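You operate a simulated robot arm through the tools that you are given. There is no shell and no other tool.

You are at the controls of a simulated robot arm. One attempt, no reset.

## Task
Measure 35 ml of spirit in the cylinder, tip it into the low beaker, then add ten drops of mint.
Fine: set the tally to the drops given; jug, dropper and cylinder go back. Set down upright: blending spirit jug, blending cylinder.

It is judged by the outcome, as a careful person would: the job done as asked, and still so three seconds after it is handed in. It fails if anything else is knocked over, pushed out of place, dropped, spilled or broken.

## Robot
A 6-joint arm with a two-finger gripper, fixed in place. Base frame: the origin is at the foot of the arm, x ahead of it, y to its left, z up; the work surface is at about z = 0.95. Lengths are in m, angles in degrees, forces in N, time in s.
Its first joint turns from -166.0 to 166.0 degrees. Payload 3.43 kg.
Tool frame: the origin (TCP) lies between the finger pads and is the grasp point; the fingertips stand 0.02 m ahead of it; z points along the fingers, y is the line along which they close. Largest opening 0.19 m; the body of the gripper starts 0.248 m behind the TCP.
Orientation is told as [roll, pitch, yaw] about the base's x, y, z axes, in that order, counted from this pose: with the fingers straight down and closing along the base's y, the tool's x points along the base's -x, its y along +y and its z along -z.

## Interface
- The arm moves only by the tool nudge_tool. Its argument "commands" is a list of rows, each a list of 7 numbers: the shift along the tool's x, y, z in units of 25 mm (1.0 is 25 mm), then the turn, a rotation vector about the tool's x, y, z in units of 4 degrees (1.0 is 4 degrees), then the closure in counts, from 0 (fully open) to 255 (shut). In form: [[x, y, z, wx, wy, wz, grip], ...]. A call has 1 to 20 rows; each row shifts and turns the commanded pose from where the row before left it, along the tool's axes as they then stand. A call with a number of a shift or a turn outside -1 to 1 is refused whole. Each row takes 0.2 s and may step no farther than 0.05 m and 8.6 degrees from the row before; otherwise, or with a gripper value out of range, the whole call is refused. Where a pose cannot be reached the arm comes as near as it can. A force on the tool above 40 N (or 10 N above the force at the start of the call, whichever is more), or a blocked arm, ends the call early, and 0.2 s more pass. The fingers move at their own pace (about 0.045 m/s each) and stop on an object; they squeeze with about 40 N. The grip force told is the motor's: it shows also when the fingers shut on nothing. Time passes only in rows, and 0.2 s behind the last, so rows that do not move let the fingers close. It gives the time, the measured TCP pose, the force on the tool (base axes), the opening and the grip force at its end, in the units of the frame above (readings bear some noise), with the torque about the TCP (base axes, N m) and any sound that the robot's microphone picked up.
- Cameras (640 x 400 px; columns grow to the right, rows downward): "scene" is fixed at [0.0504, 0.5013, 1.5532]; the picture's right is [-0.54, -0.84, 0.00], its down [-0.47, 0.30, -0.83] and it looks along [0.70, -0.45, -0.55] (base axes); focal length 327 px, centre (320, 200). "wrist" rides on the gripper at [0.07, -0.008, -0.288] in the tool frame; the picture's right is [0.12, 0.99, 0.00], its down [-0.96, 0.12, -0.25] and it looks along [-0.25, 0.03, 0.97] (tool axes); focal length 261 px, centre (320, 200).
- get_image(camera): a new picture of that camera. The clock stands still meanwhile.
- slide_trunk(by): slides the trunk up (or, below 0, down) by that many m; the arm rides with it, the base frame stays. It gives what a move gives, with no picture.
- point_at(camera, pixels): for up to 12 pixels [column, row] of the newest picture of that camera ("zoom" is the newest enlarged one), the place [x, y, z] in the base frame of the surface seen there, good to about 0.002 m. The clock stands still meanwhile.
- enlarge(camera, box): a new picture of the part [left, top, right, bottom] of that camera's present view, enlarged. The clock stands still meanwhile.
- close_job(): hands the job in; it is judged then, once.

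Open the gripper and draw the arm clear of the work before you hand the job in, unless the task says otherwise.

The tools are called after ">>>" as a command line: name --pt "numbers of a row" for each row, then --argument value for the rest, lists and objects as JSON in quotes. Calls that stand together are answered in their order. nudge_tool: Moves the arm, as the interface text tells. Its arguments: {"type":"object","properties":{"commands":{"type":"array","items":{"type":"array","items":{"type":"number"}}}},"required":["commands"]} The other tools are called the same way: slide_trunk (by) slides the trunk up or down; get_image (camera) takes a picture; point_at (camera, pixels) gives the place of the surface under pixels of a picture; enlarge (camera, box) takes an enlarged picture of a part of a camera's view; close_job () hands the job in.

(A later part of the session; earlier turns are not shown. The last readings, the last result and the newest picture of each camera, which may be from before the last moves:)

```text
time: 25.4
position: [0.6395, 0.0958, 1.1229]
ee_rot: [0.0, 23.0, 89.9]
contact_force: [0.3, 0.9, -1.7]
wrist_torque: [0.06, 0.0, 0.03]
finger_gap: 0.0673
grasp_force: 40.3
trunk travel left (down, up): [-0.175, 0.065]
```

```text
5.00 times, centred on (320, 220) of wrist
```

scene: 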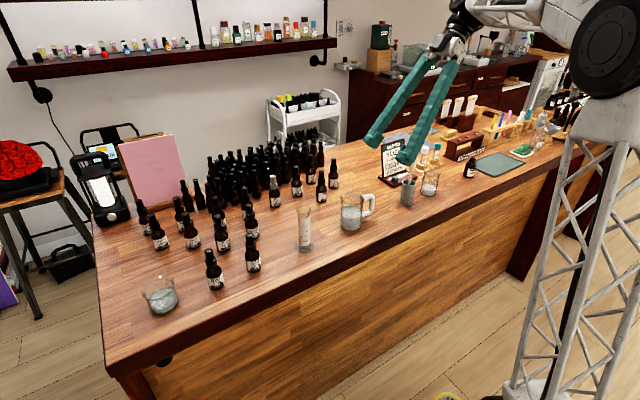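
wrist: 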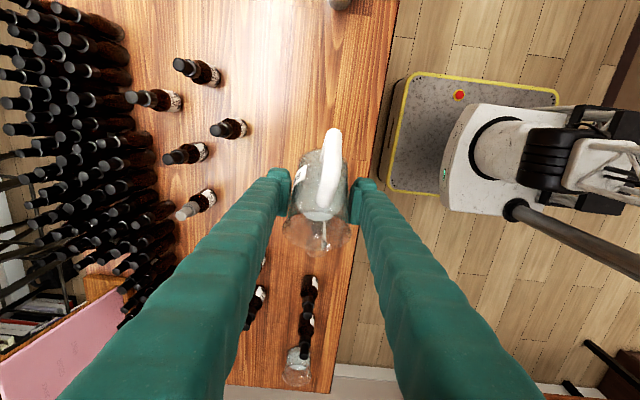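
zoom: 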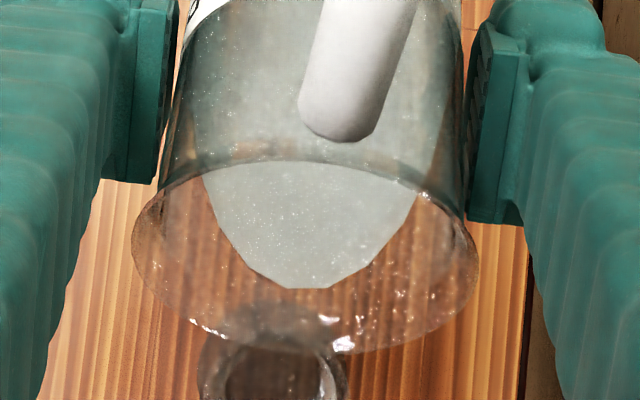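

I see y is 7 mm short (lip at ~0.161), so I correct +y, then tilt slowly to 62° and look.

>>> nudge_tool --pt "-0.27 0 -0.05 0 0 0 200" --pt "0 0 0 0 0.5 0 200" --pt "0 0 0 0 0.5 0 200" --pt "0 0 0 0 0 0 200"

>>> enlarge --camera "scene" --box '[280, 170, 340, 250]'

>>> enlarge --camera "wrist" --box '[270, 190, 370, 290]'

```text
time: 26.4
position: [0.6406, 0.1046, 1.1203]
ee_rot: [0.0, 27.0, 89.9]
contact_force: [-0.1, -0.2, -1.8]
wrist_torque: [0.05, -0.01, -0.01]
finger_gap: 0.0673
grasp_force: 40.3
trunk travel left (down, up): [-0.175, 0.065]
```

```text
5.00 times, centred on (310, 210) of scene
```

zoom: 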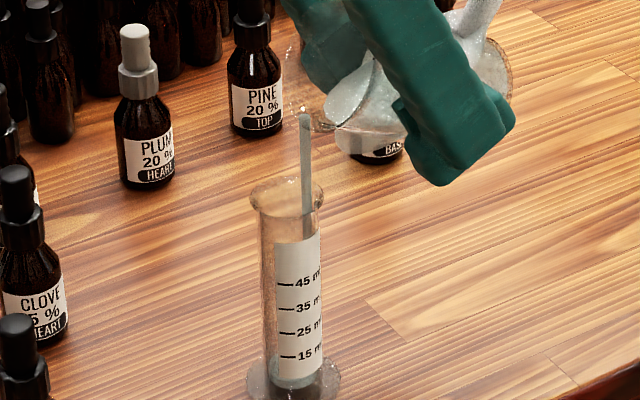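

```text
4.00 times, centred on (320, 240) of wrist
```

zoom: 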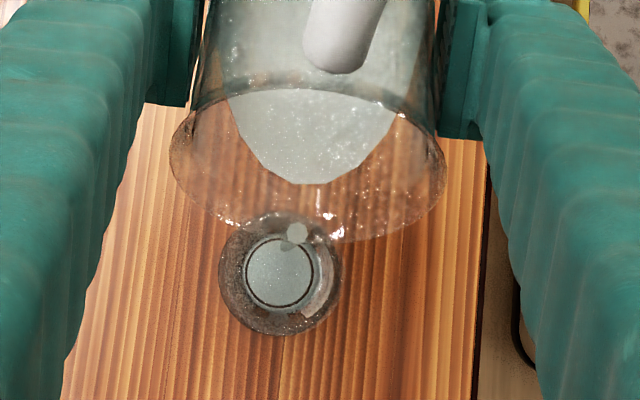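

Pouring has started: the stream enters the mouth but lies toward its -y side. I shift 6 mm to +y and let it run one short step.

>>> nudge_tool --pt "-0.214 0.04 -0.109 0 0 0 200"

>>> enlarge --camera "scene" --box '[275, 180, 345, 255]'

>>> enlarge --camera "wrist" --box '[270, 190, 370, 290]'

```text
time: 26.8
position: [0.6374, 0.1089, 1.1211]
ee_rot: [0.1, 27.0, 90.0]
contact_force: [-0.4, 0.2, -2.7]
wrist_torque: [0.04, -0.03, 0.01]
finger_gap: 0.0672
grasp_force: 39.8
trunk travel left (down, up): [-0.175, 0.065]
```

```text
5.33 times, centred on (310, 218) of scene
```

zoom: 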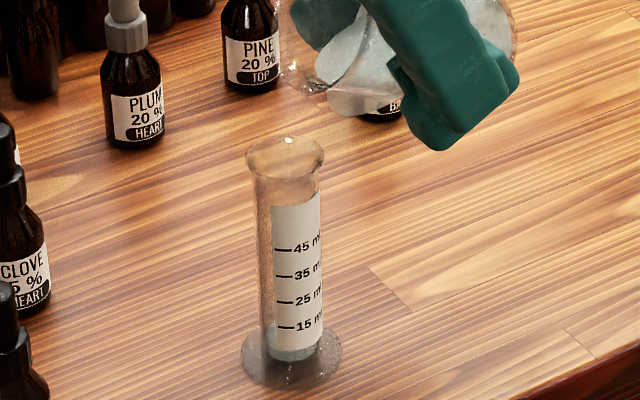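

```text
4.00 times, centred on (320, 240) of wrist
```

zoom: 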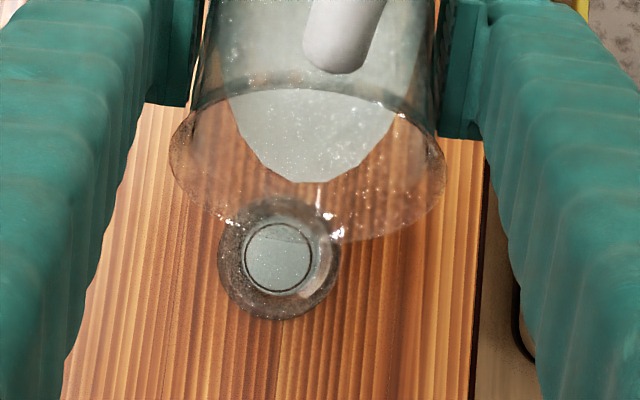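

The flow stopped by itself with a few ml in the cylinder, so the volume follows the tilt. I tilt 2° more and wait.

>>> nudge_tool --pt "0 0 0 0 0.5 0 200" --pt "0 0 0 0 0 0 200" --pt "0 0 0 0 0 0 200"

>>> enlarge --camera "scene" --box '[275, 180, 345, 255]'

>>> enlarge --camera "wrist" --box '[270, 190, 370, 290]'

```text
time: 27.6
position: [0.6372, 0.1091, 1.1213]
ee_rot: [0.1, 29.0, 90.0]
contact_force: [-0.7, 0.2, -1.7]
wrist_torque: [0.09, 0.02, -0.01]
finger_gap: 0.0674
grasp_force: 40.6
trunk travel left (down, up): [-0.175, 0.065]
```

```text
5.33 times, centred on (310, 218) of scene
```

zoom: 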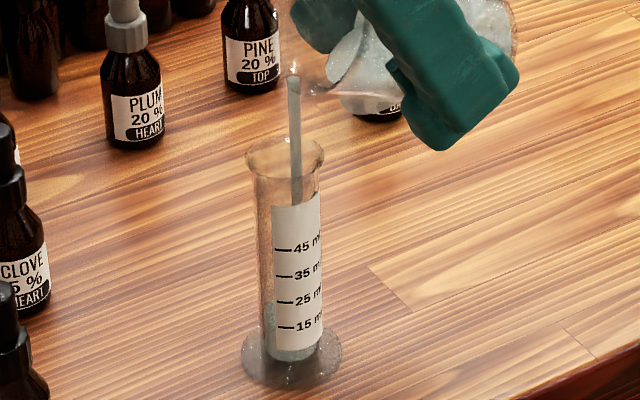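

```text
4.00 times, centred on (320, 240) of wrist
```

zoom: 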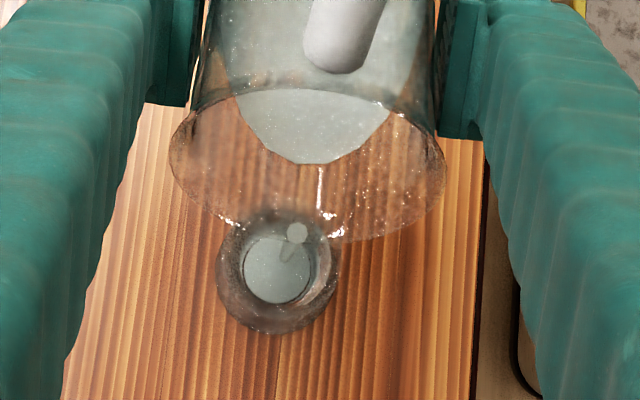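

The stream is well centred. I zoom hard on the cylinder to read the level while the clock stands.

>>> enlarge --camera "scene" --box '[290, 215, 322, 255]'

```text
10.00 times, centred on (306, 235) of scene
```

zoom: 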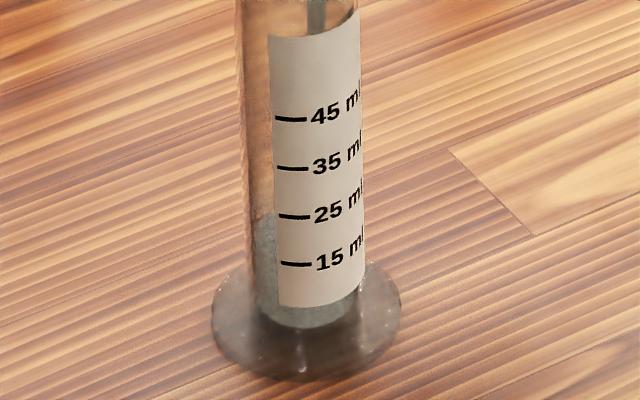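

Level reads around 16–19 ml and is still rising slightly. I wait for the stream to stop at this tilt.

>>> nudge_tool --pt "0 0 0 0 0 0 200" --pt "0 0 0 0 0 0 200" --pt "0 0 0 0 0 0 200"

>>> enlarge --camera "scene" --box '[290, 215, 322, 255]'

>>> enlarge --camera "scene" --box '[275, 180, 345, 255]'

```text
time: 28.4
position: [0.6373, 0.1107, 1.1196]
ee_rot: [0.0, 29.1, 90.0]
contact_force: [0.1, 0.1, -2.3]
wrist_torque: [0.06, 0.04, 0.02]
finger_gap: 0.0676
grasp_force: 39.4
trunk travel left (down, up): [-0.175, 0.065]
```

```text
10.00 times, centred on (306, 235) of scene
```

zoom: 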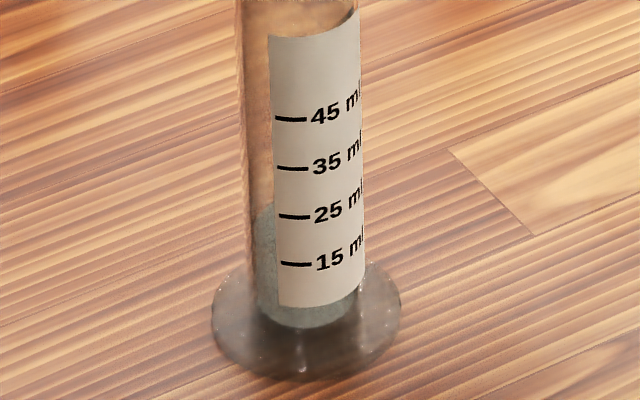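

```text
5.33 times, centred on (310, 218) of scene
```

zoom: 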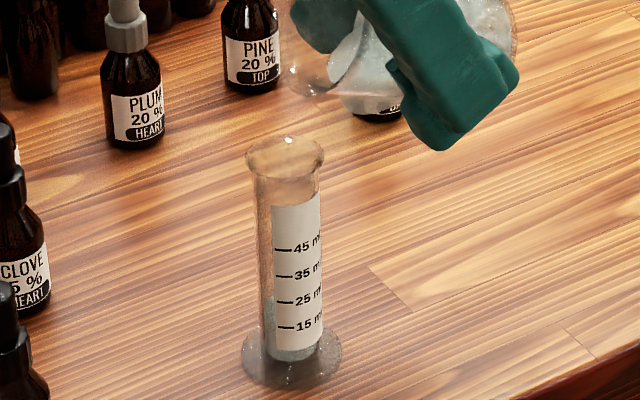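

The flow stopped. I use point_at on the liquid visible left of the label to get the surface height.

>>> enlarge --camera "scene" --box '[296, 225, 312, 245]'

>>> point_at --camera "zoom" --pixels '[[215, 130], [215, 140], [215, 150], [215, 160], [215, 175], [215, 190], [215, 210], [215, 240], [205, 150], [225, 150], [225, 170], [225, 200]]'

>>> enlarge --camera "wrist" --box '[290, 225, 330, 275]'

>>> point_at --camera "zoom" --pixels '[[300, 200], [320, 200], [280, 200], [300, 230], [300, 170], [260, 220], [340, 180], [290, 180]]'

```text
16.00 times, centred on (304, 235) of scene
```

zoom: 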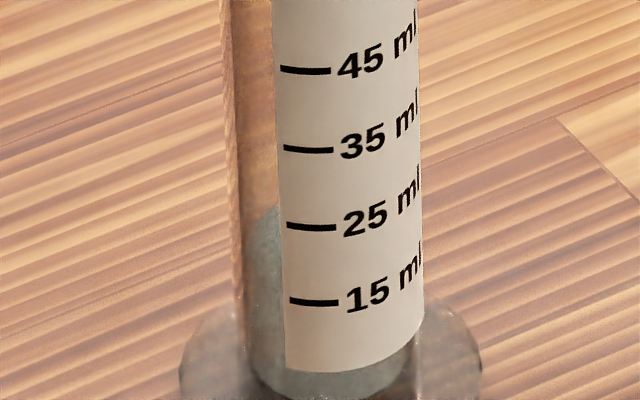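

```text
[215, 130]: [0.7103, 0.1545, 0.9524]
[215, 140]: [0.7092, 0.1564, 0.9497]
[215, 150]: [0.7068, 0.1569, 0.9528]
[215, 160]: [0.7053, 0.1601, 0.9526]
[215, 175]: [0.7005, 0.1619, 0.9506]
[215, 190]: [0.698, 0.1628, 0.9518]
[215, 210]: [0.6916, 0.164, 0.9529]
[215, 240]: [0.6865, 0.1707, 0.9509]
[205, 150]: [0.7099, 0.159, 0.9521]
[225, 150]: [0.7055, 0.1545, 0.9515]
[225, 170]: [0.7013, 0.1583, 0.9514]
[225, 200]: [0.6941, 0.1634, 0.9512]
```

```text
8.00 times, centred on (310, 250) of wrist
```

zoom: 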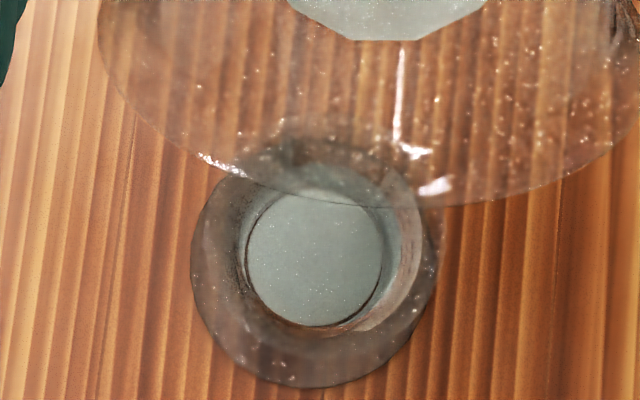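

```text
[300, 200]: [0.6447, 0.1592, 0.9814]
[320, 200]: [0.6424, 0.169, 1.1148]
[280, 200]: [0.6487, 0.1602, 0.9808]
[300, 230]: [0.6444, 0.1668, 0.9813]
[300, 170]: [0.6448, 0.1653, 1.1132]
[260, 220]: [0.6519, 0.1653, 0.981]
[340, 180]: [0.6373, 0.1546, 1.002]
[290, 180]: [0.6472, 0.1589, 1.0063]
```

The surface is at z≈0.981, i.e. about 14 ml. I tilt 2° more and wait until it stops.

>>> nudge_tool --pt "0 0 0 0 0.5 0 200" --pt "0 0 0 0 0 0 200" --pt "0 0 0 0 0 0 200"

>>> enlarge --camera "scene" --box '[275, 180, 345, 255]'

>>> enlarge --camera "scene" --box '[296, 225, 312, 245]'

```text
time: 29.2
position: [0.6369, 0.1104, 1.1211]
ee_rot: [0.0, 31.0, 90.0]
contact_force: [0.9, 0.0, -1.3]
wrist_torque: [0.01, -0.01, 0.03]
finger_gap: 0.0675
grasp_force: 40.0
trunk travel left (down, up): [-0.175, 0.065]
```

```text
5.33 times, centred on (310, 218) of scene
```

zoom: 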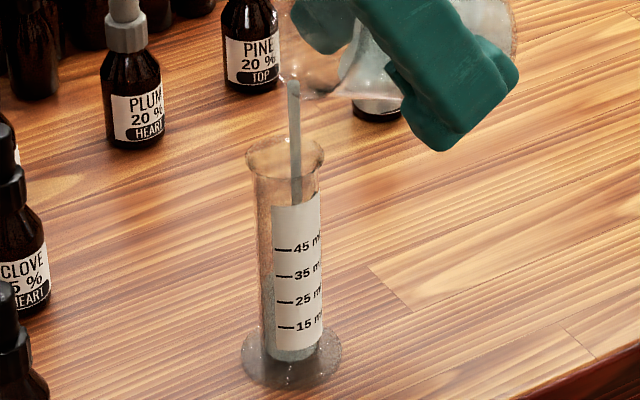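

```text
16.00 times, centred on (304, 235) of scene
```

zoom: 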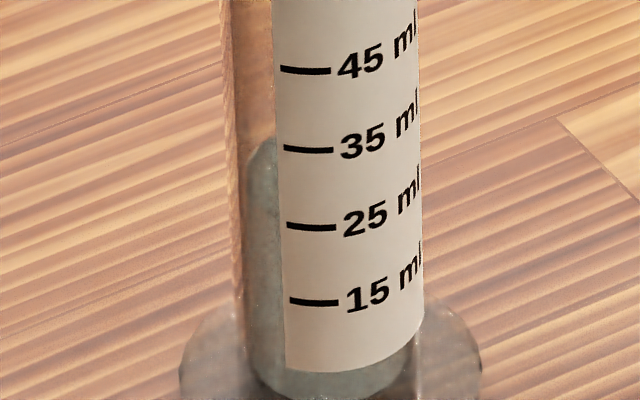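

Level is now about 23–24 ml with the stream still on. I wait for it to finish at this angle.

>>> nudge_tool --pt "0 0 0 0 0 0 200" --pt "0 0 0 0 0 0 200" --pt "0 0 0 0 0 0 200"

>>> enlarge --camera "scene" --box '[275, 180, 345, 255]'

>>> enlarge --camera "scene" --box '[296, 225, 312, 245]'

```text
time: 30.0
position: [0.6377, 0.1092, 1.1211]
ee_rot: [0.0, 31.0, 90.0]
contact_force: [0.2, -0.1, -1.9]
wrist_torque: [0.02, 0.01, -0.02]
finger_gap: 0.0675
grasp_force: 40.3
trunk travel left (down, up): [-0.175, 0.065]
```

```text
5.33 times, centred on (310, 218) of scene
```

zoom: 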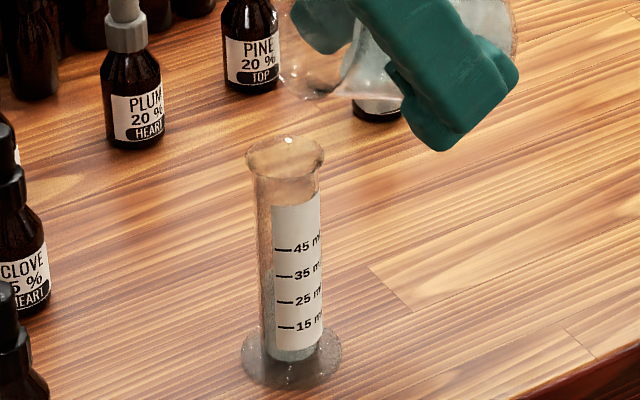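

```text
16.00 times, centred on (304, 235) of scene
```

zoom: 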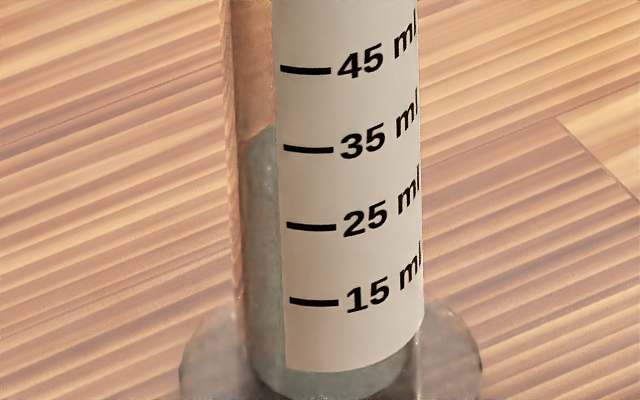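

Stopped at about 24.6 ml; 2° gives about 10 ml. I tilt another 2° and wait.

>>> nudge_tool --pt "0 0 0 0 0.48 0 200" --pt "0 0 0 0 0 0 200" --pt "0 0 0 0 0 0 200" --pt "0 0 0 0 0 0 200" --pt "0 0 0 0 0 0 200"

>>> enlarge --camera "scene" --box '[275, 180, 345, 255]'

>>> enlarge --camera "scene" --box '[296, 220, 312, 240]'

```text
time: 31.2
position: [0.6385, 0.1106, 1.1212]
ee_rot: [0.1, 32.9, 90.0]
contact_force: [-0.7, 0.4, -1.3]
wrist_torque: [0.07, 0.01, 0.02]
finger_gap: 0.0676
grasp_force: 40.2
trunk travel left (down, up): [-0.175, 0.065]
```

```text
5.33 times, centred on (310, 218) of scene
```

zoom: 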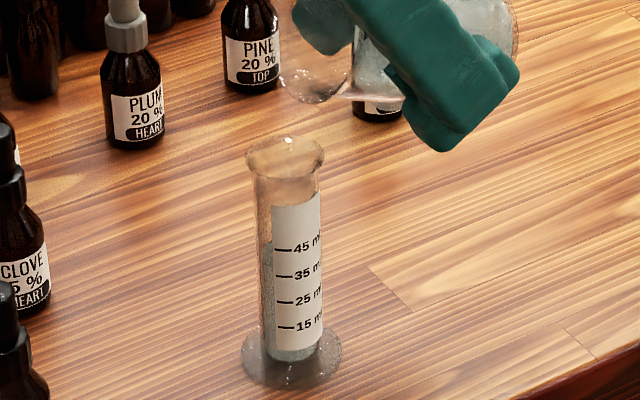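

```text
16.00 times, centred on (304, 230) of scene
```

zoom: 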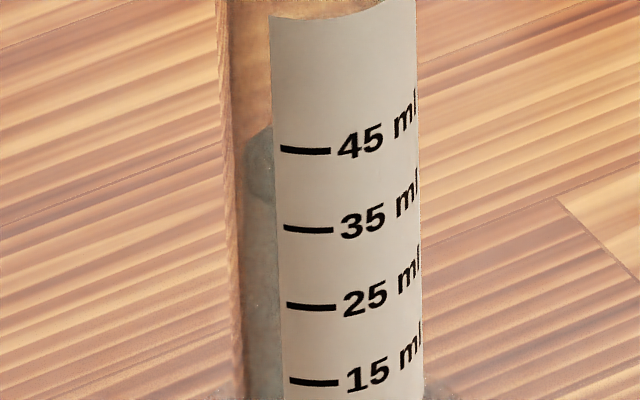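

The stream stopped at about 35 ml. I check the surface height from the wrist camera against the 35 mark.

>>> point_at --camera "zoom" --pixels '[[300, 229], [320, 230], [300, 151], [300, 306], [300, 382], [262, 150], [262, 180], [262, 200], [262, 240], [262, 300]]'

>>> enlarge --camera "wrist" --box '[290, 225, 330, 275]'

>>> point_at --camera "zoom" --pixels '[[300, 230], [310, 260], [290, 250], [320, 270], [300, 280], [330, 240]]'

```text
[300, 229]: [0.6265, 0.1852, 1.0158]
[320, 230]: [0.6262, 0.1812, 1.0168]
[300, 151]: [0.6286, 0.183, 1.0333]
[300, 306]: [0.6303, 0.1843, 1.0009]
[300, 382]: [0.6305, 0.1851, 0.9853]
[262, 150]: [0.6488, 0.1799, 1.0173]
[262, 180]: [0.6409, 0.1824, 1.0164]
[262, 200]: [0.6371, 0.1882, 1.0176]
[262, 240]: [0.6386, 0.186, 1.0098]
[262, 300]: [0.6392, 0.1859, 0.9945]
```

```text
8.00 times, centred on (310, 250) of wrist
```

zoom: 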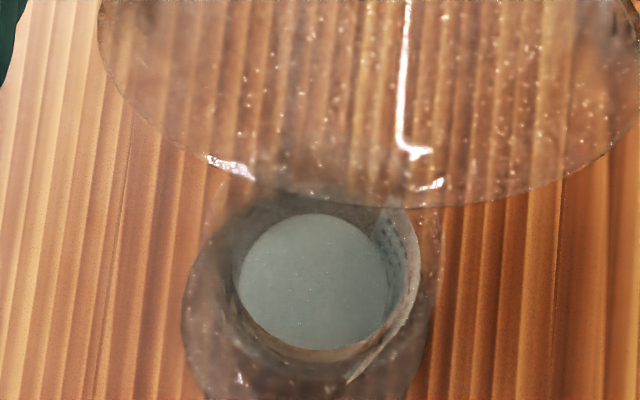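

```text
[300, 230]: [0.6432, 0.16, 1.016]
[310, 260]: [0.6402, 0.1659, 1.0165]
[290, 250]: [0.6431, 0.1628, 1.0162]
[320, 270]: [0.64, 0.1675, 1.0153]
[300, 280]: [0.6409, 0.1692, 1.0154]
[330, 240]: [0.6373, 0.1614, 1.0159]
```

Surface z≈1.0165 equals the 35 ml mark (1.016). I tilt the jug back, draw it up and away, and bring it upright.

>>> nudge_tool --pt "0 0 0 0 -1 0 200" --pt "0 0 0 0 -1 0 200" --pt "0 0 0 0 -1 0 200" --pt "0 0 0 0 -1 0 200" --pt "0 0 0 0 -1 0 200" --pt "0.733 0 -0.517 0 0 0 200" --pt "0.733 0 -0.517 0 0 0 200" --pt "0.733 0 -0.517 0 0 0 200" --pt "0 0 0 0 -1 0 200" --pt "0 0 0 0 -1 0 200" --pt "0 0 0 0 -1 0 200" --pt "0 0 0 0 -1 0 200" --pt "0 0 0 0 -1 0 200" --pt "0 0 0 0 -1 0 200" --pt "0 0 0 0 -1 0 200" --pt "0 0 0 0 -1 0 200" --pt "0 0 0 0 -1 0 200" --pt "0 0 0 0 -1 0 200" --pt "0 0 0 0 -1 0 200" --pt "0 0 0 0 -1 0 200"

>>> get_image --camera "scene"

>>> enlarge --camera "scene" --box '[280, 100, 440, 260]'

```text
time: 35.4
position: [0.6377, 0.0641, 1.17]
ee_rot: [0.0, -35.1, 90.0]
contact_force: [0.1, -0.8, -3.0]
wrist_torque: [-0.03, -0.06, -0.01]
finger_gap: 0.0672
grasp_force: 40.3
trunk travel left (down, up): [-0.175, 0.065]
```

```text
taken
```

scene: 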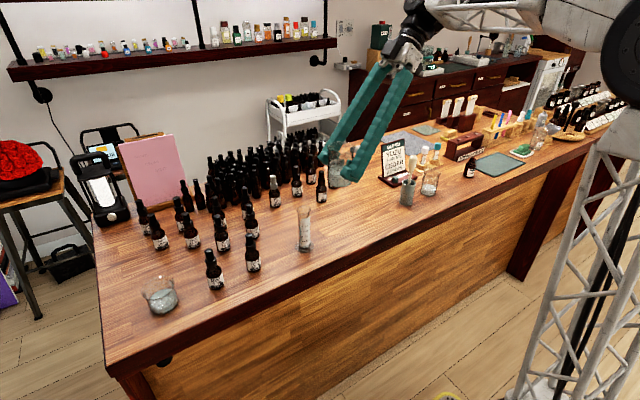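

```text
2.50 times, centred on (360, 180) of scene
```

zoom: 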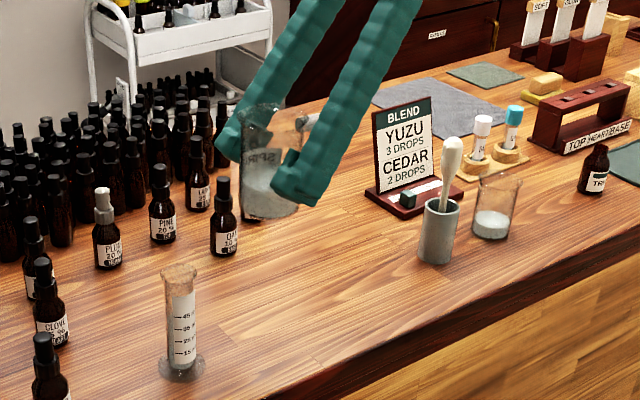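

The jug is upright. I carry it back over its place (0.6475, 0.0105) and lower to near the table.

>>> nudge_tool --pt "0.876 -0.19 -0.614 0 0 0 200" --pt "0.876 -0.19 -0.614 0 0 0 200" --pt "0.574 0 0.819 0 0 0 200" --pt "0.574 0 0.819 0 0 0 200" --pt "0.574 0 0.819 0 0 0 200" --pt "0.574 0 0.819 0 0 0 200" --pt "0.574 0 0.819 0 0 0 200" --pt "0.459 0 0.655 0 0 0 200" --pt "0 0 0 0 0 0 200"

>>> enlarge --camera "scene" --box '[310, 150, 410, 250]'

```text
time: 37.4
position: [0.6473, 0.0113, 1.0255]
ee_rot: [0.0, -35.1, 90.0]
contact_force: [0.9, -0.2, -2.8]
wrist_torque: [0.01, 0.05, 0.0]
finger_gap: 0.0676
grasp_force: 40.4
trunk travel left (down, up): [-0.175, 0.065]
```

```text
4.00 times, centred on (360, 200) of scene
```

zoom: 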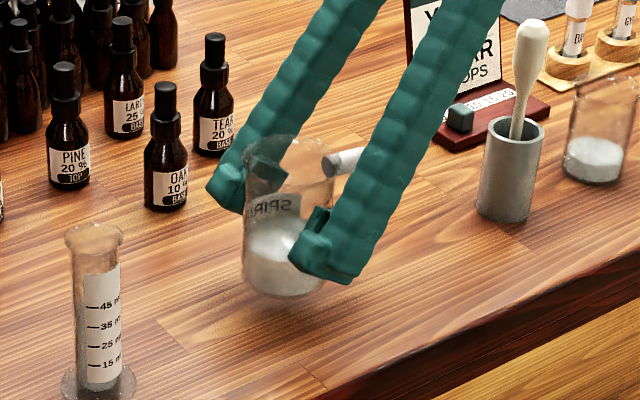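

I lower the last 26 mm in small steps and watch the force.

>>> nudge_tool --pt "0.287 0 0.41 0 0 0 200" --pt "0.143 0 0.205 0 0 0 200" --pt "0.086 0 0.123 0 0 0 200" --pt "0.04 0 0.057 0 0 0 200" --pt "0 0 0 0 0 0 200"

```text
time: 38.6
position: [0.6465, 0.0109, 1.0019]
ee_rot: [0.1, -35.1, 89.9]
contact_force: [0.9, -0.3, -2.0]
wrist_torque: [0.06, -0.02, 0.01]
finger_gap: 0.0676
grasp_force: 39.8
trunk travel left (down, up): [-0.175, 0.065]
```

Still hanging (force -2 N); 1–2 mm more until the table takes the weight.

>>> nudge_tool --pt "0.03 0 0.043 0 0 0 200" --pt "0.03 0 0.043 0 0 0 200" --pt "0 0 0 0 0 0 200" --pt "0 0 0 0 0 0 200"

>>> enlarge --camera "scene" --box '[325, 180, 405, 240]'

```text
time: 39.6
position: [0.6476, 0.0142, 0.9998]
ee_rot: [-0.2, -35.2, 90.0]
contact_force: [-0.9, 1.3, 22.5]
wrist_torque: [-0.26, -0.33, 0.13]
finger_gap: 0.0672
grasp_force: 40.2
trunk travel left (down, up): [-0.175, 0.065]
```

```text
6.67 times, centred on (365, 210) of scene
```

zoom: 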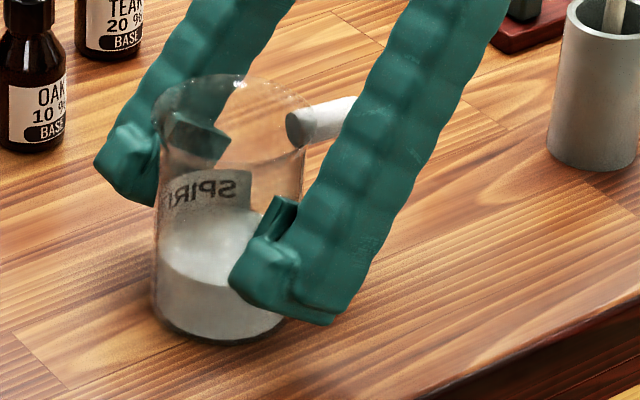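

On the table with 22 N of push; I ease up by about 1 mm, then open the fingers.

>>> nudge_tool --pt "-0.02 0 -0.03 0 0 0 200" --pt "0 0 0 0 0 0 200"

```text
time: 40.2
position: [0.6487, 0.013, 1.0007]
ee_rot: [0.0, -35.2, 90.0]
contact_force: [-1.5, 4.9, 9.9]
wrist_torque: [0.08, -0.25, 0.1]
finger_gap: 0.0669
grasp_force: 39.9
trunk travel left (down, up): [-0.175, 0.065]
```

Force has fallen to about 10 N. I open slowly to release the jug.

>>> nudge_tool --pt "-0.01 0 -0.014 0 0 0 190" --pt "0 0 0 0 0 0 165" --pt "0 0 0 0 0 0 160" --pt "0 0 0 0 0 0 150" --pt "0 0 0 0 0 0 135" --pt "0 0 0 0 0 0 120" --pt "0 0 0 0 0 0 120" --pt "0 0 0 0 0 0 120"

>>> enlarge --camera "scene" --box '[325, 180, 405, 240]'

```text
time: 42.0
position: [0.6477, 0.0117, 1.0012]
ee_rot: [0.0, -35.2, 90.0]
contact_force: [0.1, -0.1, 0.1]
wrist_torque: [0.03, -0.02, 0.02]
finger_gap: 0.1005
grasp_force: 0.0
trunk travel left (down, up): [-0.175, 0.065]
```

```text
6.67 times, centred on (365, 210) of scene
```

zoom: 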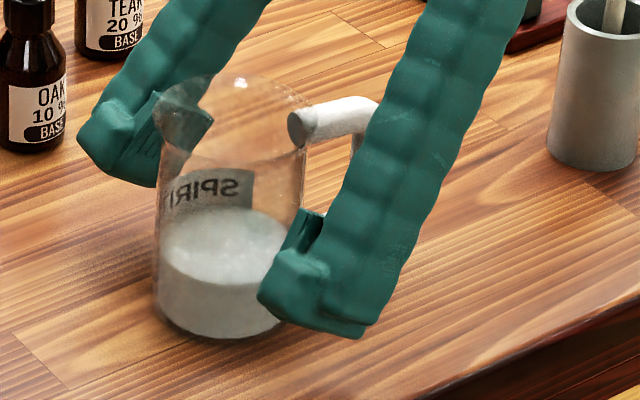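

The jug stands upright in its place. I back out along the fingers' line.

>>> nudge_tool --pt "0 0 -1 0 0 0 120" --pt "0 0 -1 0 0 0 120" --pt "0 0 -1 0 0 0 120" --pt "0 0 -1 0 0 0 120" --pt "0 0 -1 0 0 0 120" --pt "0 0 -1 0 0 0 120" --pt "0 0 -1 0 0 0 120" --pt "0 0 -1 0 0 0 120" --pt "0 0 -1 0 0 0 120"

>>> get_image --camera "scene"

>>> enlarge --camera "scene" --box '[280, 185, 380, 260]'

```text
time: 44.0
position: [0.6484, -0.1182, 1.1849]
ee_rot: [0.0, -35.1, 89.9]
contact_force: [-0.4, -0.9, 0.2]
wrist_torque: [-0.05, 0.02, 0.01]
finger_gap: 0.1004
grasp_force: 0.1
trunk travel left (down, up): [-0.175, 0.065]
```

```text
taken
```

scene: 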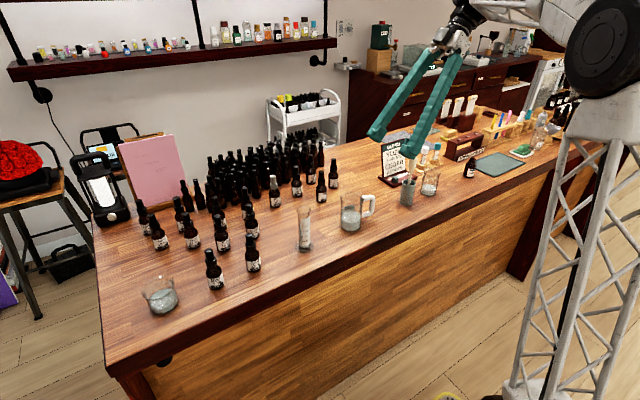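

```text
5.33 times, centred on (330, 222) of scene
```

zoom: 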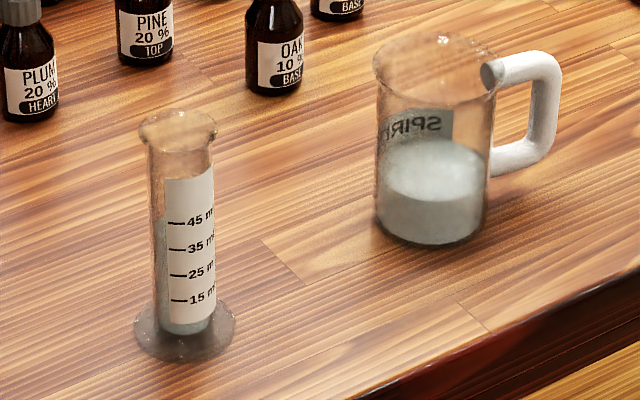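

The jug is back where it stood. Next the cylinder: I raise the hand, bring it vertical and move it along +y.

>>> nudge_tool --pt "-0.574 0 -0.819 0 0 0 150" --pt "-0.574 0 -0.819 0 0 0 150" --pt "-0.574 0 -0.819 0 0 0 150" --pt "0 0 0 0 1 0 150" --pt "0 0 0 0 1 0 150" --pt "0 0 0 0 1 0 150" --pt "0 0 0 0 1 0 150" --pt "0 0 0 0 1 0 150" --pt "0 0 0 0 1 0 150" --pt "0 0 0 0 1 0 150" --pt "0 0 0 0 1 0 150" --pt "0 0 0 0 0.77 0 150" --pt "-1 0.4 0 0 0 0 150" --pt "-1 0 0 0 0 0 150" --pt "-1 0 0 0 0 0 150" --pt "-1 0 0 0 0 0 150" --pt "-1 0 0 0 0 0 150" --pt "-1 0 0 0 0 0 150" --pt "-1 0 0 0 0 0 150" --pt "-1 0 0 0 0 0 150"

>>> get_image --camera "wrist"

```text
time: 48.2
position: [0.6372, 0.0821, 1.2585]
ee_rot: [0.0, 0.1, 90.1]
contact_force: [-0.1, -0.4, -0.4]
wrist_torque: [0.1, -0.01, 0.0]
finger_gap: 0.0783
grasp_force: 0.0
trunk travel left (down, up): [-0.175, 0.065]
```

```text
taken
```

wrist: 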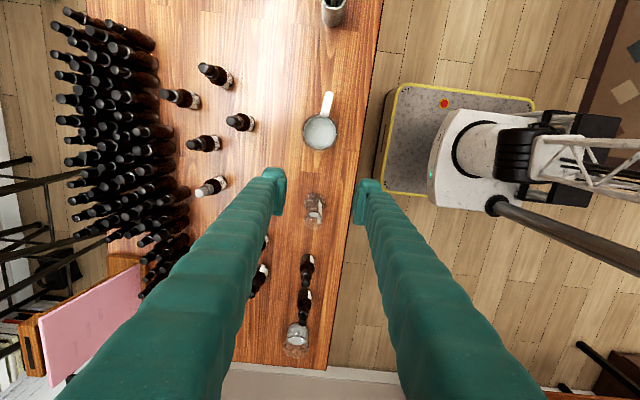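

I continue to y≈0.278 and lean the hand 45° toward +y for picking up the cylinder.

>>> nudge_tool --pt "-1 0 0 0 0 0 160" --pt "-1 0 0 0 0 0 160" --pt "-1 0 0 0 0 0 160" --pt "-1 0 0 0 0 0 160" --pt "-1 0 0 0 0 0 160" --pt "-1 0 0 0 0 0 160" --pt "-1 0 0 0 0 0 160" --pt "-0.84 0 0 0 0 0 160" --pt "0 0 0 0 1 0 160" --pt "0 0 0 0 1 0 160" --pt "0 0 0 0 1 0 160" --pt "0 0 0 0 1 0 160" --pt "0 0 0 0 1 0 160" --pt "0 0 0 0 1 0 160" --pt "0 0 0 0 1 0 160" --pt "0 0 0 0 1 0 160" --pt "0 0 0 0 1 0 160" --pt "0 0 0 0 1 0 160" --pt "0 0 0 0 1 0 160" --pt "0 0 0 0 0.25 0 160"

>>> get_image --camera "wrist"

>>> get_image --camera "scene"

```text
time: 52.4
position: [0.6328, 0.2371, 1.1763]
ee_rot: [-0.3, 44.8, 90.1]
contact_force: [0.4, 0.1, 0.8]
wrist_torque: [0.02, 0.01, 0.0]
finger_gap: 0.0708
grasp_force: 0.1
out of reach, approached as far as the arm can: row 13, 14, 15, 16, 17, 18, 19, 20
trunk travel left (down, up): [-0.175, 0.065]
```

```text
taken
```

wrist: 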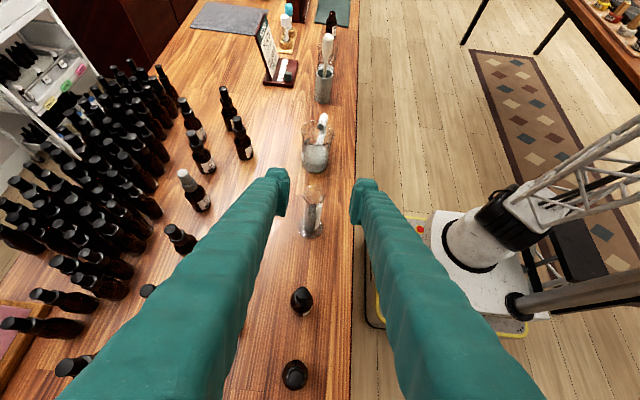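

```text
taken
```

scene: 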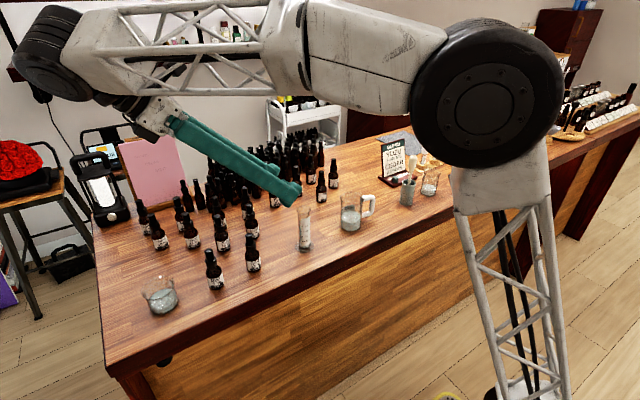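

The arm reached its limit and stands at (0.633, 0.237, 1.176). I send a null row to see where the commanded pose now lies.

>>> nudge_tool --pt "0 0 0 0 0 0 160" --pt "0 0 0 0 0 0 160"

```text
time: 53.0
position: [0.6333, 0.2371, 1.1758]
ee_rot: [-0.4, 44.8, 90.1]
contact_force: [-0.7, -0.6, 0.3]
wrist_torque: [0.0, 0.01, -0.01]
finger_gap: 0.0708
grasp_force: 0.1
trunk travel left (down, up): [-0.175, 0.065]
```

The commanded pose follows the real one. I go down 80 mm and align x with the cylinder.

>>> nudge_tool --pt "-0.707 -0.07 0.707 0 0 0 160" --pt "-0.707 -0.07 0.707 0 0 0 160" --pt "-0.707 -0.06 0.707 0 0 0 160" --pt "-0.16 0 0.16 0 0 0 160" --pt "0 0 0 0 0 0 160"

>>> enlarge --camera "wrist" --box '[220, 100, 420, 240]'

>>> get_image --camera "scene"

```text
time: 54.2
position: [0.6386, 0.2388, 1.0966]
ee_rot: [0.0, 45.0, 90.0]
contact_force: [0.1, 0.1, -0.1]
wrist_torque: [0.07, -0.03, -0.01]
finger_gap: 0.0708
grasp_force: 0.1
trunk travel left (down, up): [-0.175, 0.065]
```

```text
2.86 times, centred on (320, 170) of wrist
```

zoom: 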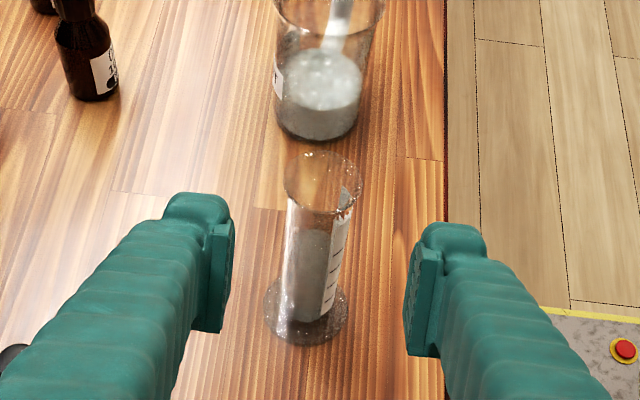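

```text
taken
```

scene: 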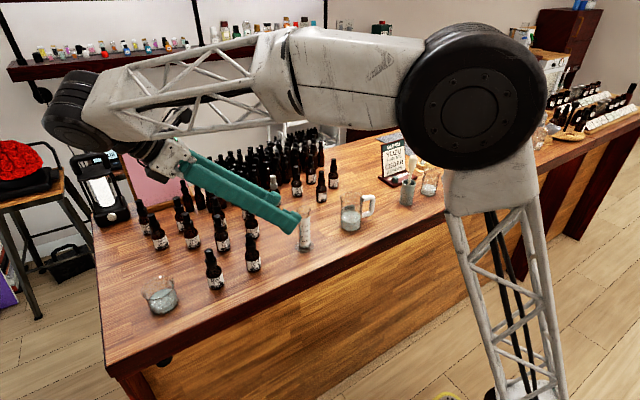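

The cylinder is centred between the pads. I advance along the fingers to it.

>>> nudge_tool --pt "0 0 1 0 0 0 160" --pt "0 0 1 0 0 0 160" --pt "0 0 1 0 0 0 160" --pt "0 0 0.68 0 0 0 160" --pt "0 0 0 0 0 0 160"

>>> enlarge --camera "wrist" --box '[220, 100, 420, 240]'

>>> enlarge --camera "scene" --box '[255, 180, 345, 260]'

```text
time: 55.4
position: [0.6391, 0.1719, 1.0318]
ee_rot: [0.0, 45.0, 90.0]
contact_force: [0.5, -0.5, -0.3]
wrist_torque: [0.01, 0.03, 0.01]
finger_gap: 0.0708
grasp_force: 0.1
trunk travel left (down, up): [-0.175, 0.065]
```

```text
2.86 times, centred on (320, 170) of wrist
```

zoom: 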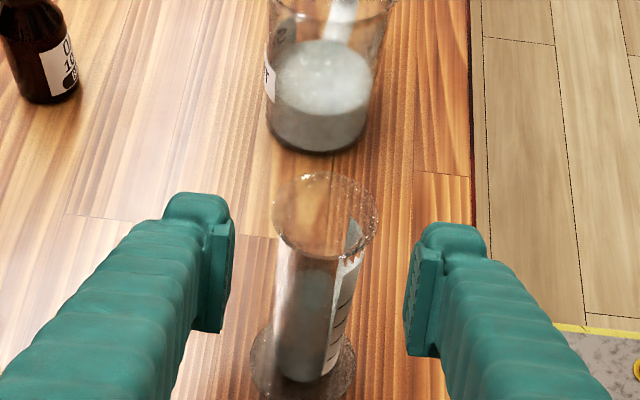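

```text
5.00 times, centred on (300, 220) of scene
```

zoom: 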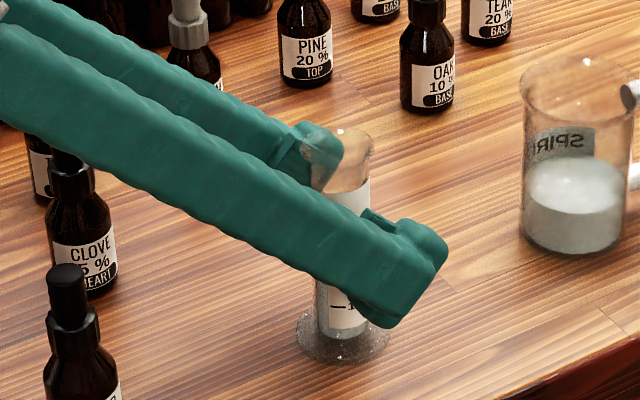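

The pads flank the body below the rim. I close slowly on it.

>>> nudge_tool --pt "0 0 0 0 0 0 180" --pt "0 0 0 0 0 0 195" --pt "0 0 0 0 0 0 203" --pt "0 0 0 0 0 0 208" --pt "0 0 0 0 0 0 213" --pt "0 0 0 0 0 0 218" --pt "0 0 0 0 0 0 225" --pt "0 0 0 0 0 0 230" --pt "0 0 0 0 0 0 230" --pt "0 0 0 0 0 0 230"

>>> enlarge --camera "wrist" --box '[220, 100, 420, 240]'

>>> enlarge --camera "scene" --box '[255, 180, 345, 260]'

```text
time: 57.6
position: [0.6374, 0.1704, 1.0307]
ee_rot: [0.0, 45.0, 89.9]
contact_force: [1.1, -0.7, -0.3]
wrist_torque: [-0.05, -0.07, -0.02]
finger_gap: 0.0308
grasp_force: 39.6
trunk travel left (down, up): [-0.175, 0.065]
```

```text
2.86 times, centred on (320, 170) of wrist
```

zoom: 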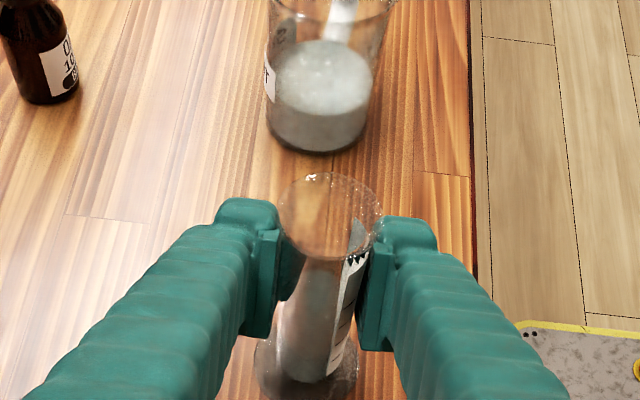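

```text
5.00 times, centred on (300, 220) of scene
```

zoom: 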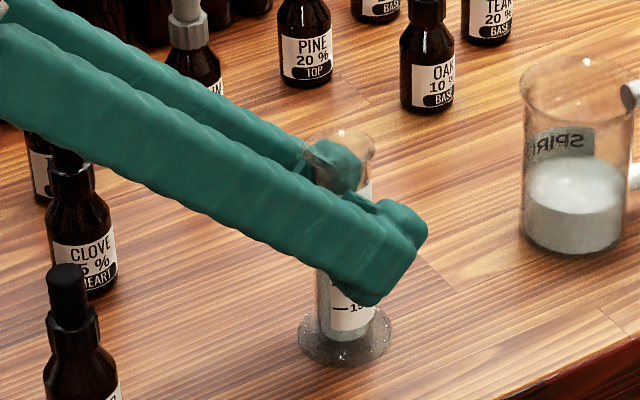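

Gripped at 31 mm. I lift it 5 cm straight up and check.

>>> nudge_tool --pt "0.177 0 -0.177 0 0 0 230" --pt "0.354 0 -0.354 0 0 0 230" --pt "0.707 0 -0.707 0 0 0 230" --pt "0.354 0 -0.354 0 0 0 230" --pt "0 0 0 0 0 0 230"

>>> enlarge --camera "scene" --box '[255, 170, 345, 260]'

```text
time: 58.8
position: [0.6381, 0.1711, 1.0881]
ee_rot: [0.0, 44.9, 90.0]
contact_force: [-1.0, 0.2, -0.8]
wrist_torque: [-0.04, -0.01, 0.02]
finger_gap: 0.0308
grasp_force: 39.7
trunk travel left (down, up): [-0.175, 0.065]
```

```text
4.44 times, centred on (300, 215) of scene
```

zoom: 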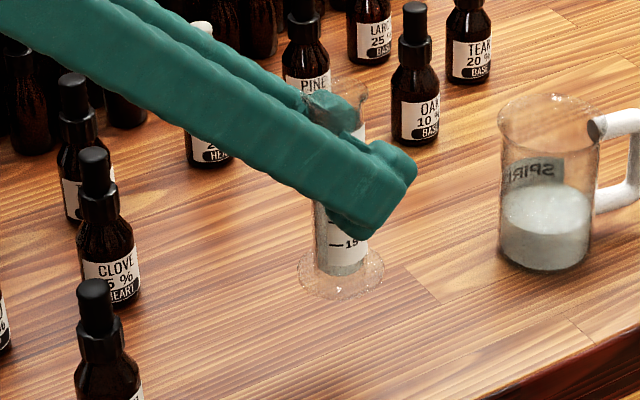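

Held upright. I lift further to z≈1.16 and tilt it 44° (below its ~78° pouring angle), which brings the hand nearly vertical for the carry.

>>> nudge_tool --pt "0.707 0 -0.707 0 0 0 230" --pt "0.707 0 -0.707 0 0 0 230" --pt "0.707 0 -0.707 0 0 0 230" --pt "0 0 0 0 -1 0 230" --pt "0 0 0 0 -1 0 230" --pt "0 0 0 0 -1 0 230" --pt "0 0 0 0 -1 0 230" --pt "0 0 0 0 -1 0 230" --pt "0 0 0 0 -1 0 230" --pt "0 0 0 0 -1 0 230" --pt "0 0 0 0 -1 0 230" --pt "0 0 0 0 -1 0 230" --pt "0 0 0 0 -1 0 230" --pt "0 0 0 0 -1 0 230" --pt "0 0 -1 0 0 0 230" --pt "0 0 -1 0 0 0 230"

>>> get_image --camera "wrist"

>>> get_image --camera "scene"

```text
time: 62.2
position: [0.638, 0.1719, 1.212]
ee_rot: [0.1, 1.0, 90.0]
contact_force: [0.2, -0.2, -0.9]
wrist_torque: [-0.01, 0.0, -0.01]
finger_gap: 0.0308
grasp_force: 40.2
trunk travel left (down, up): [-0.175, 0.065]
```

```text
taken
```

wrist: 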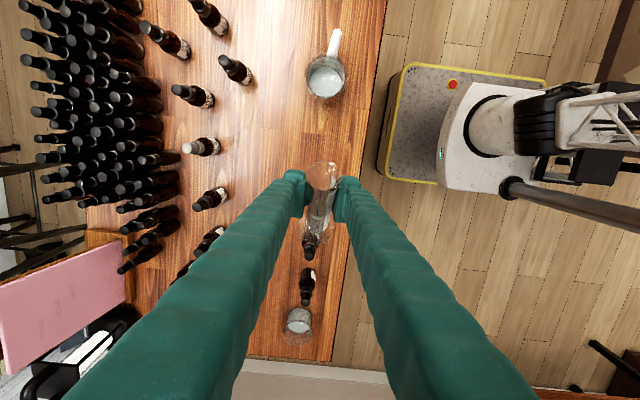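

```text
taken
```

scene: 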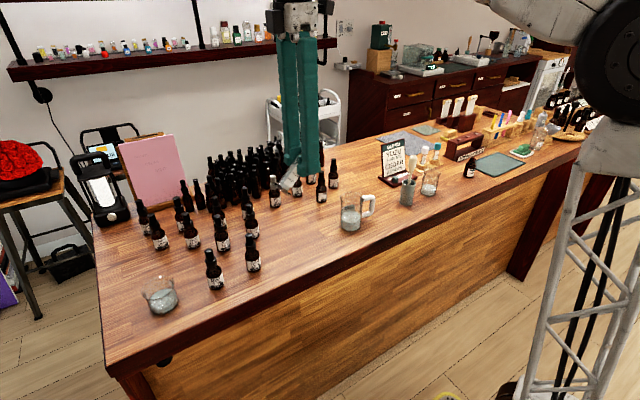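

I tilt a further 20° (to 64°), lower slightly and start moving toward the beaker with the hand leaning back so that the wrist stays in reach.

>>> nudge_tool --pt "0 0 0 0 -1 0 230" --pt "0 0 0 0 -1 0 230" --pt "0 0 0 0 -1 0 230" --pt "0 0 0 0 -1 0 230" --pt "0 0 0 0 -1 0 230" --pt "0.3256 0 0.9455 0 0 0 230" --pt "-0.9455 0 0.3256 0 0 0 230" --pt "-0.9455 0 0.3256 0 0 0 230" --pt "-0.9455 0 0.3256 0 0 0 230" --pt "-0.9455 0 0.3256 0 0 0 230" --pt "-0.9455 0 0.3256 0 0 0 230" --pt "-0.9455 0 0.3256 0 0 0 230" --pt "-0.9455 0 0.3256 0 0 0 230" --pt "-0.9455 0 0.3256 0 0 0 230"

>>> get_image --camera "scene"

>>> get_image --camera "wrist"

```text
time: 65.2
position: [0.6364, 0.3704, 1.185]
ee_rot: [-0.1, -18.9, 90.1]
contact_force: [0.0, -0.5, 0.1]
wrist_torque: [0.02, -0.01, 0.02]
finger_gap: 0.0308
grasp_force: 39.5
trunk travel left (down, up): [-0.175, 0.065]
```

```text
taken
```

scene: 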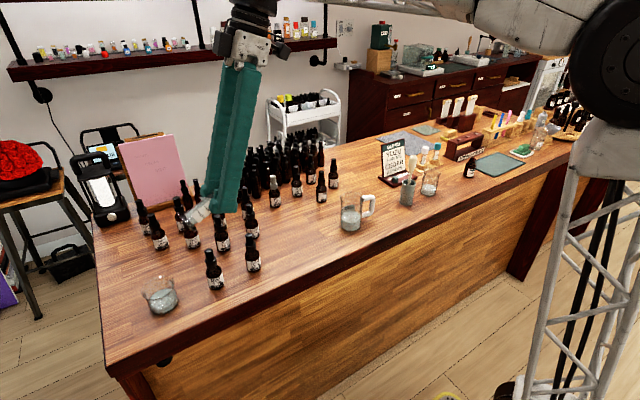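

```text
taken
```

wrist: 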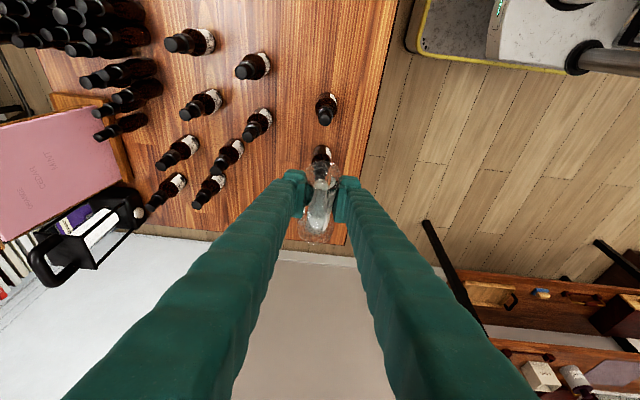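

All is clear below. I continue to y≈0.59, beyond the beaker, at the same height.

>>> nudge_tool --pt "-0.9455 -0.12 0.3256 0 0 0 230" --pt "-0.9455 -0.12 0.3256 0 0 0 230" --pt "-0.9455 -0.12 0.3256 0 0 0 230" --pt "-0.9455 0 0.3256 0 0 0 230" --pt "-0.9455 0 0.3256 0 0 0 230" --pt "-0.9455 0 0.3256 0 0 0 230" --pt "-0.9455 0 0.3256 0 0 0 230" --pt "-0.9455 0 0.3256 0 0 0 230" --pt "-0.756 0 0.26 0 0 0 230" --pt "0 0 0 0 0 0 230"

>>> get_image --camera "scene"

>>> enlarge --camera "scene" --box '[110, 210, 230, 330]'

>>> get_image --camera "wrist"

```text
time: 67.4
position: [0.6486, 0.5928, 1.186]
ee_rot: [0.0, -19.0, 90.0]
contact_force: [0.0, 0.5, -1.3]
wrist_torque: [0.01, 0.05, 0.02]
finger_gap: 0.0309
grasp_force: 40.4
trunk travel left (down, up): [-0.175, 0.065]
```

```text
taken
```

scene: 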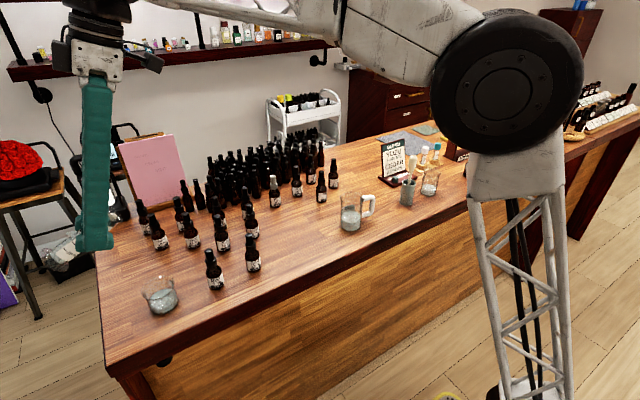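

```text
3.33 times, centred on (170, 270) of scene
```

zoom: 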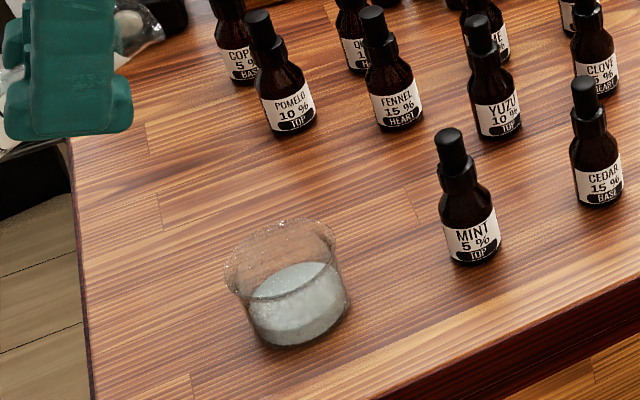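

```text
taken
```

wrist: 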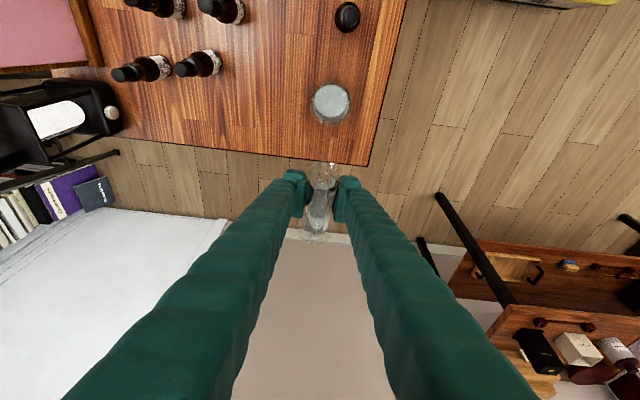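

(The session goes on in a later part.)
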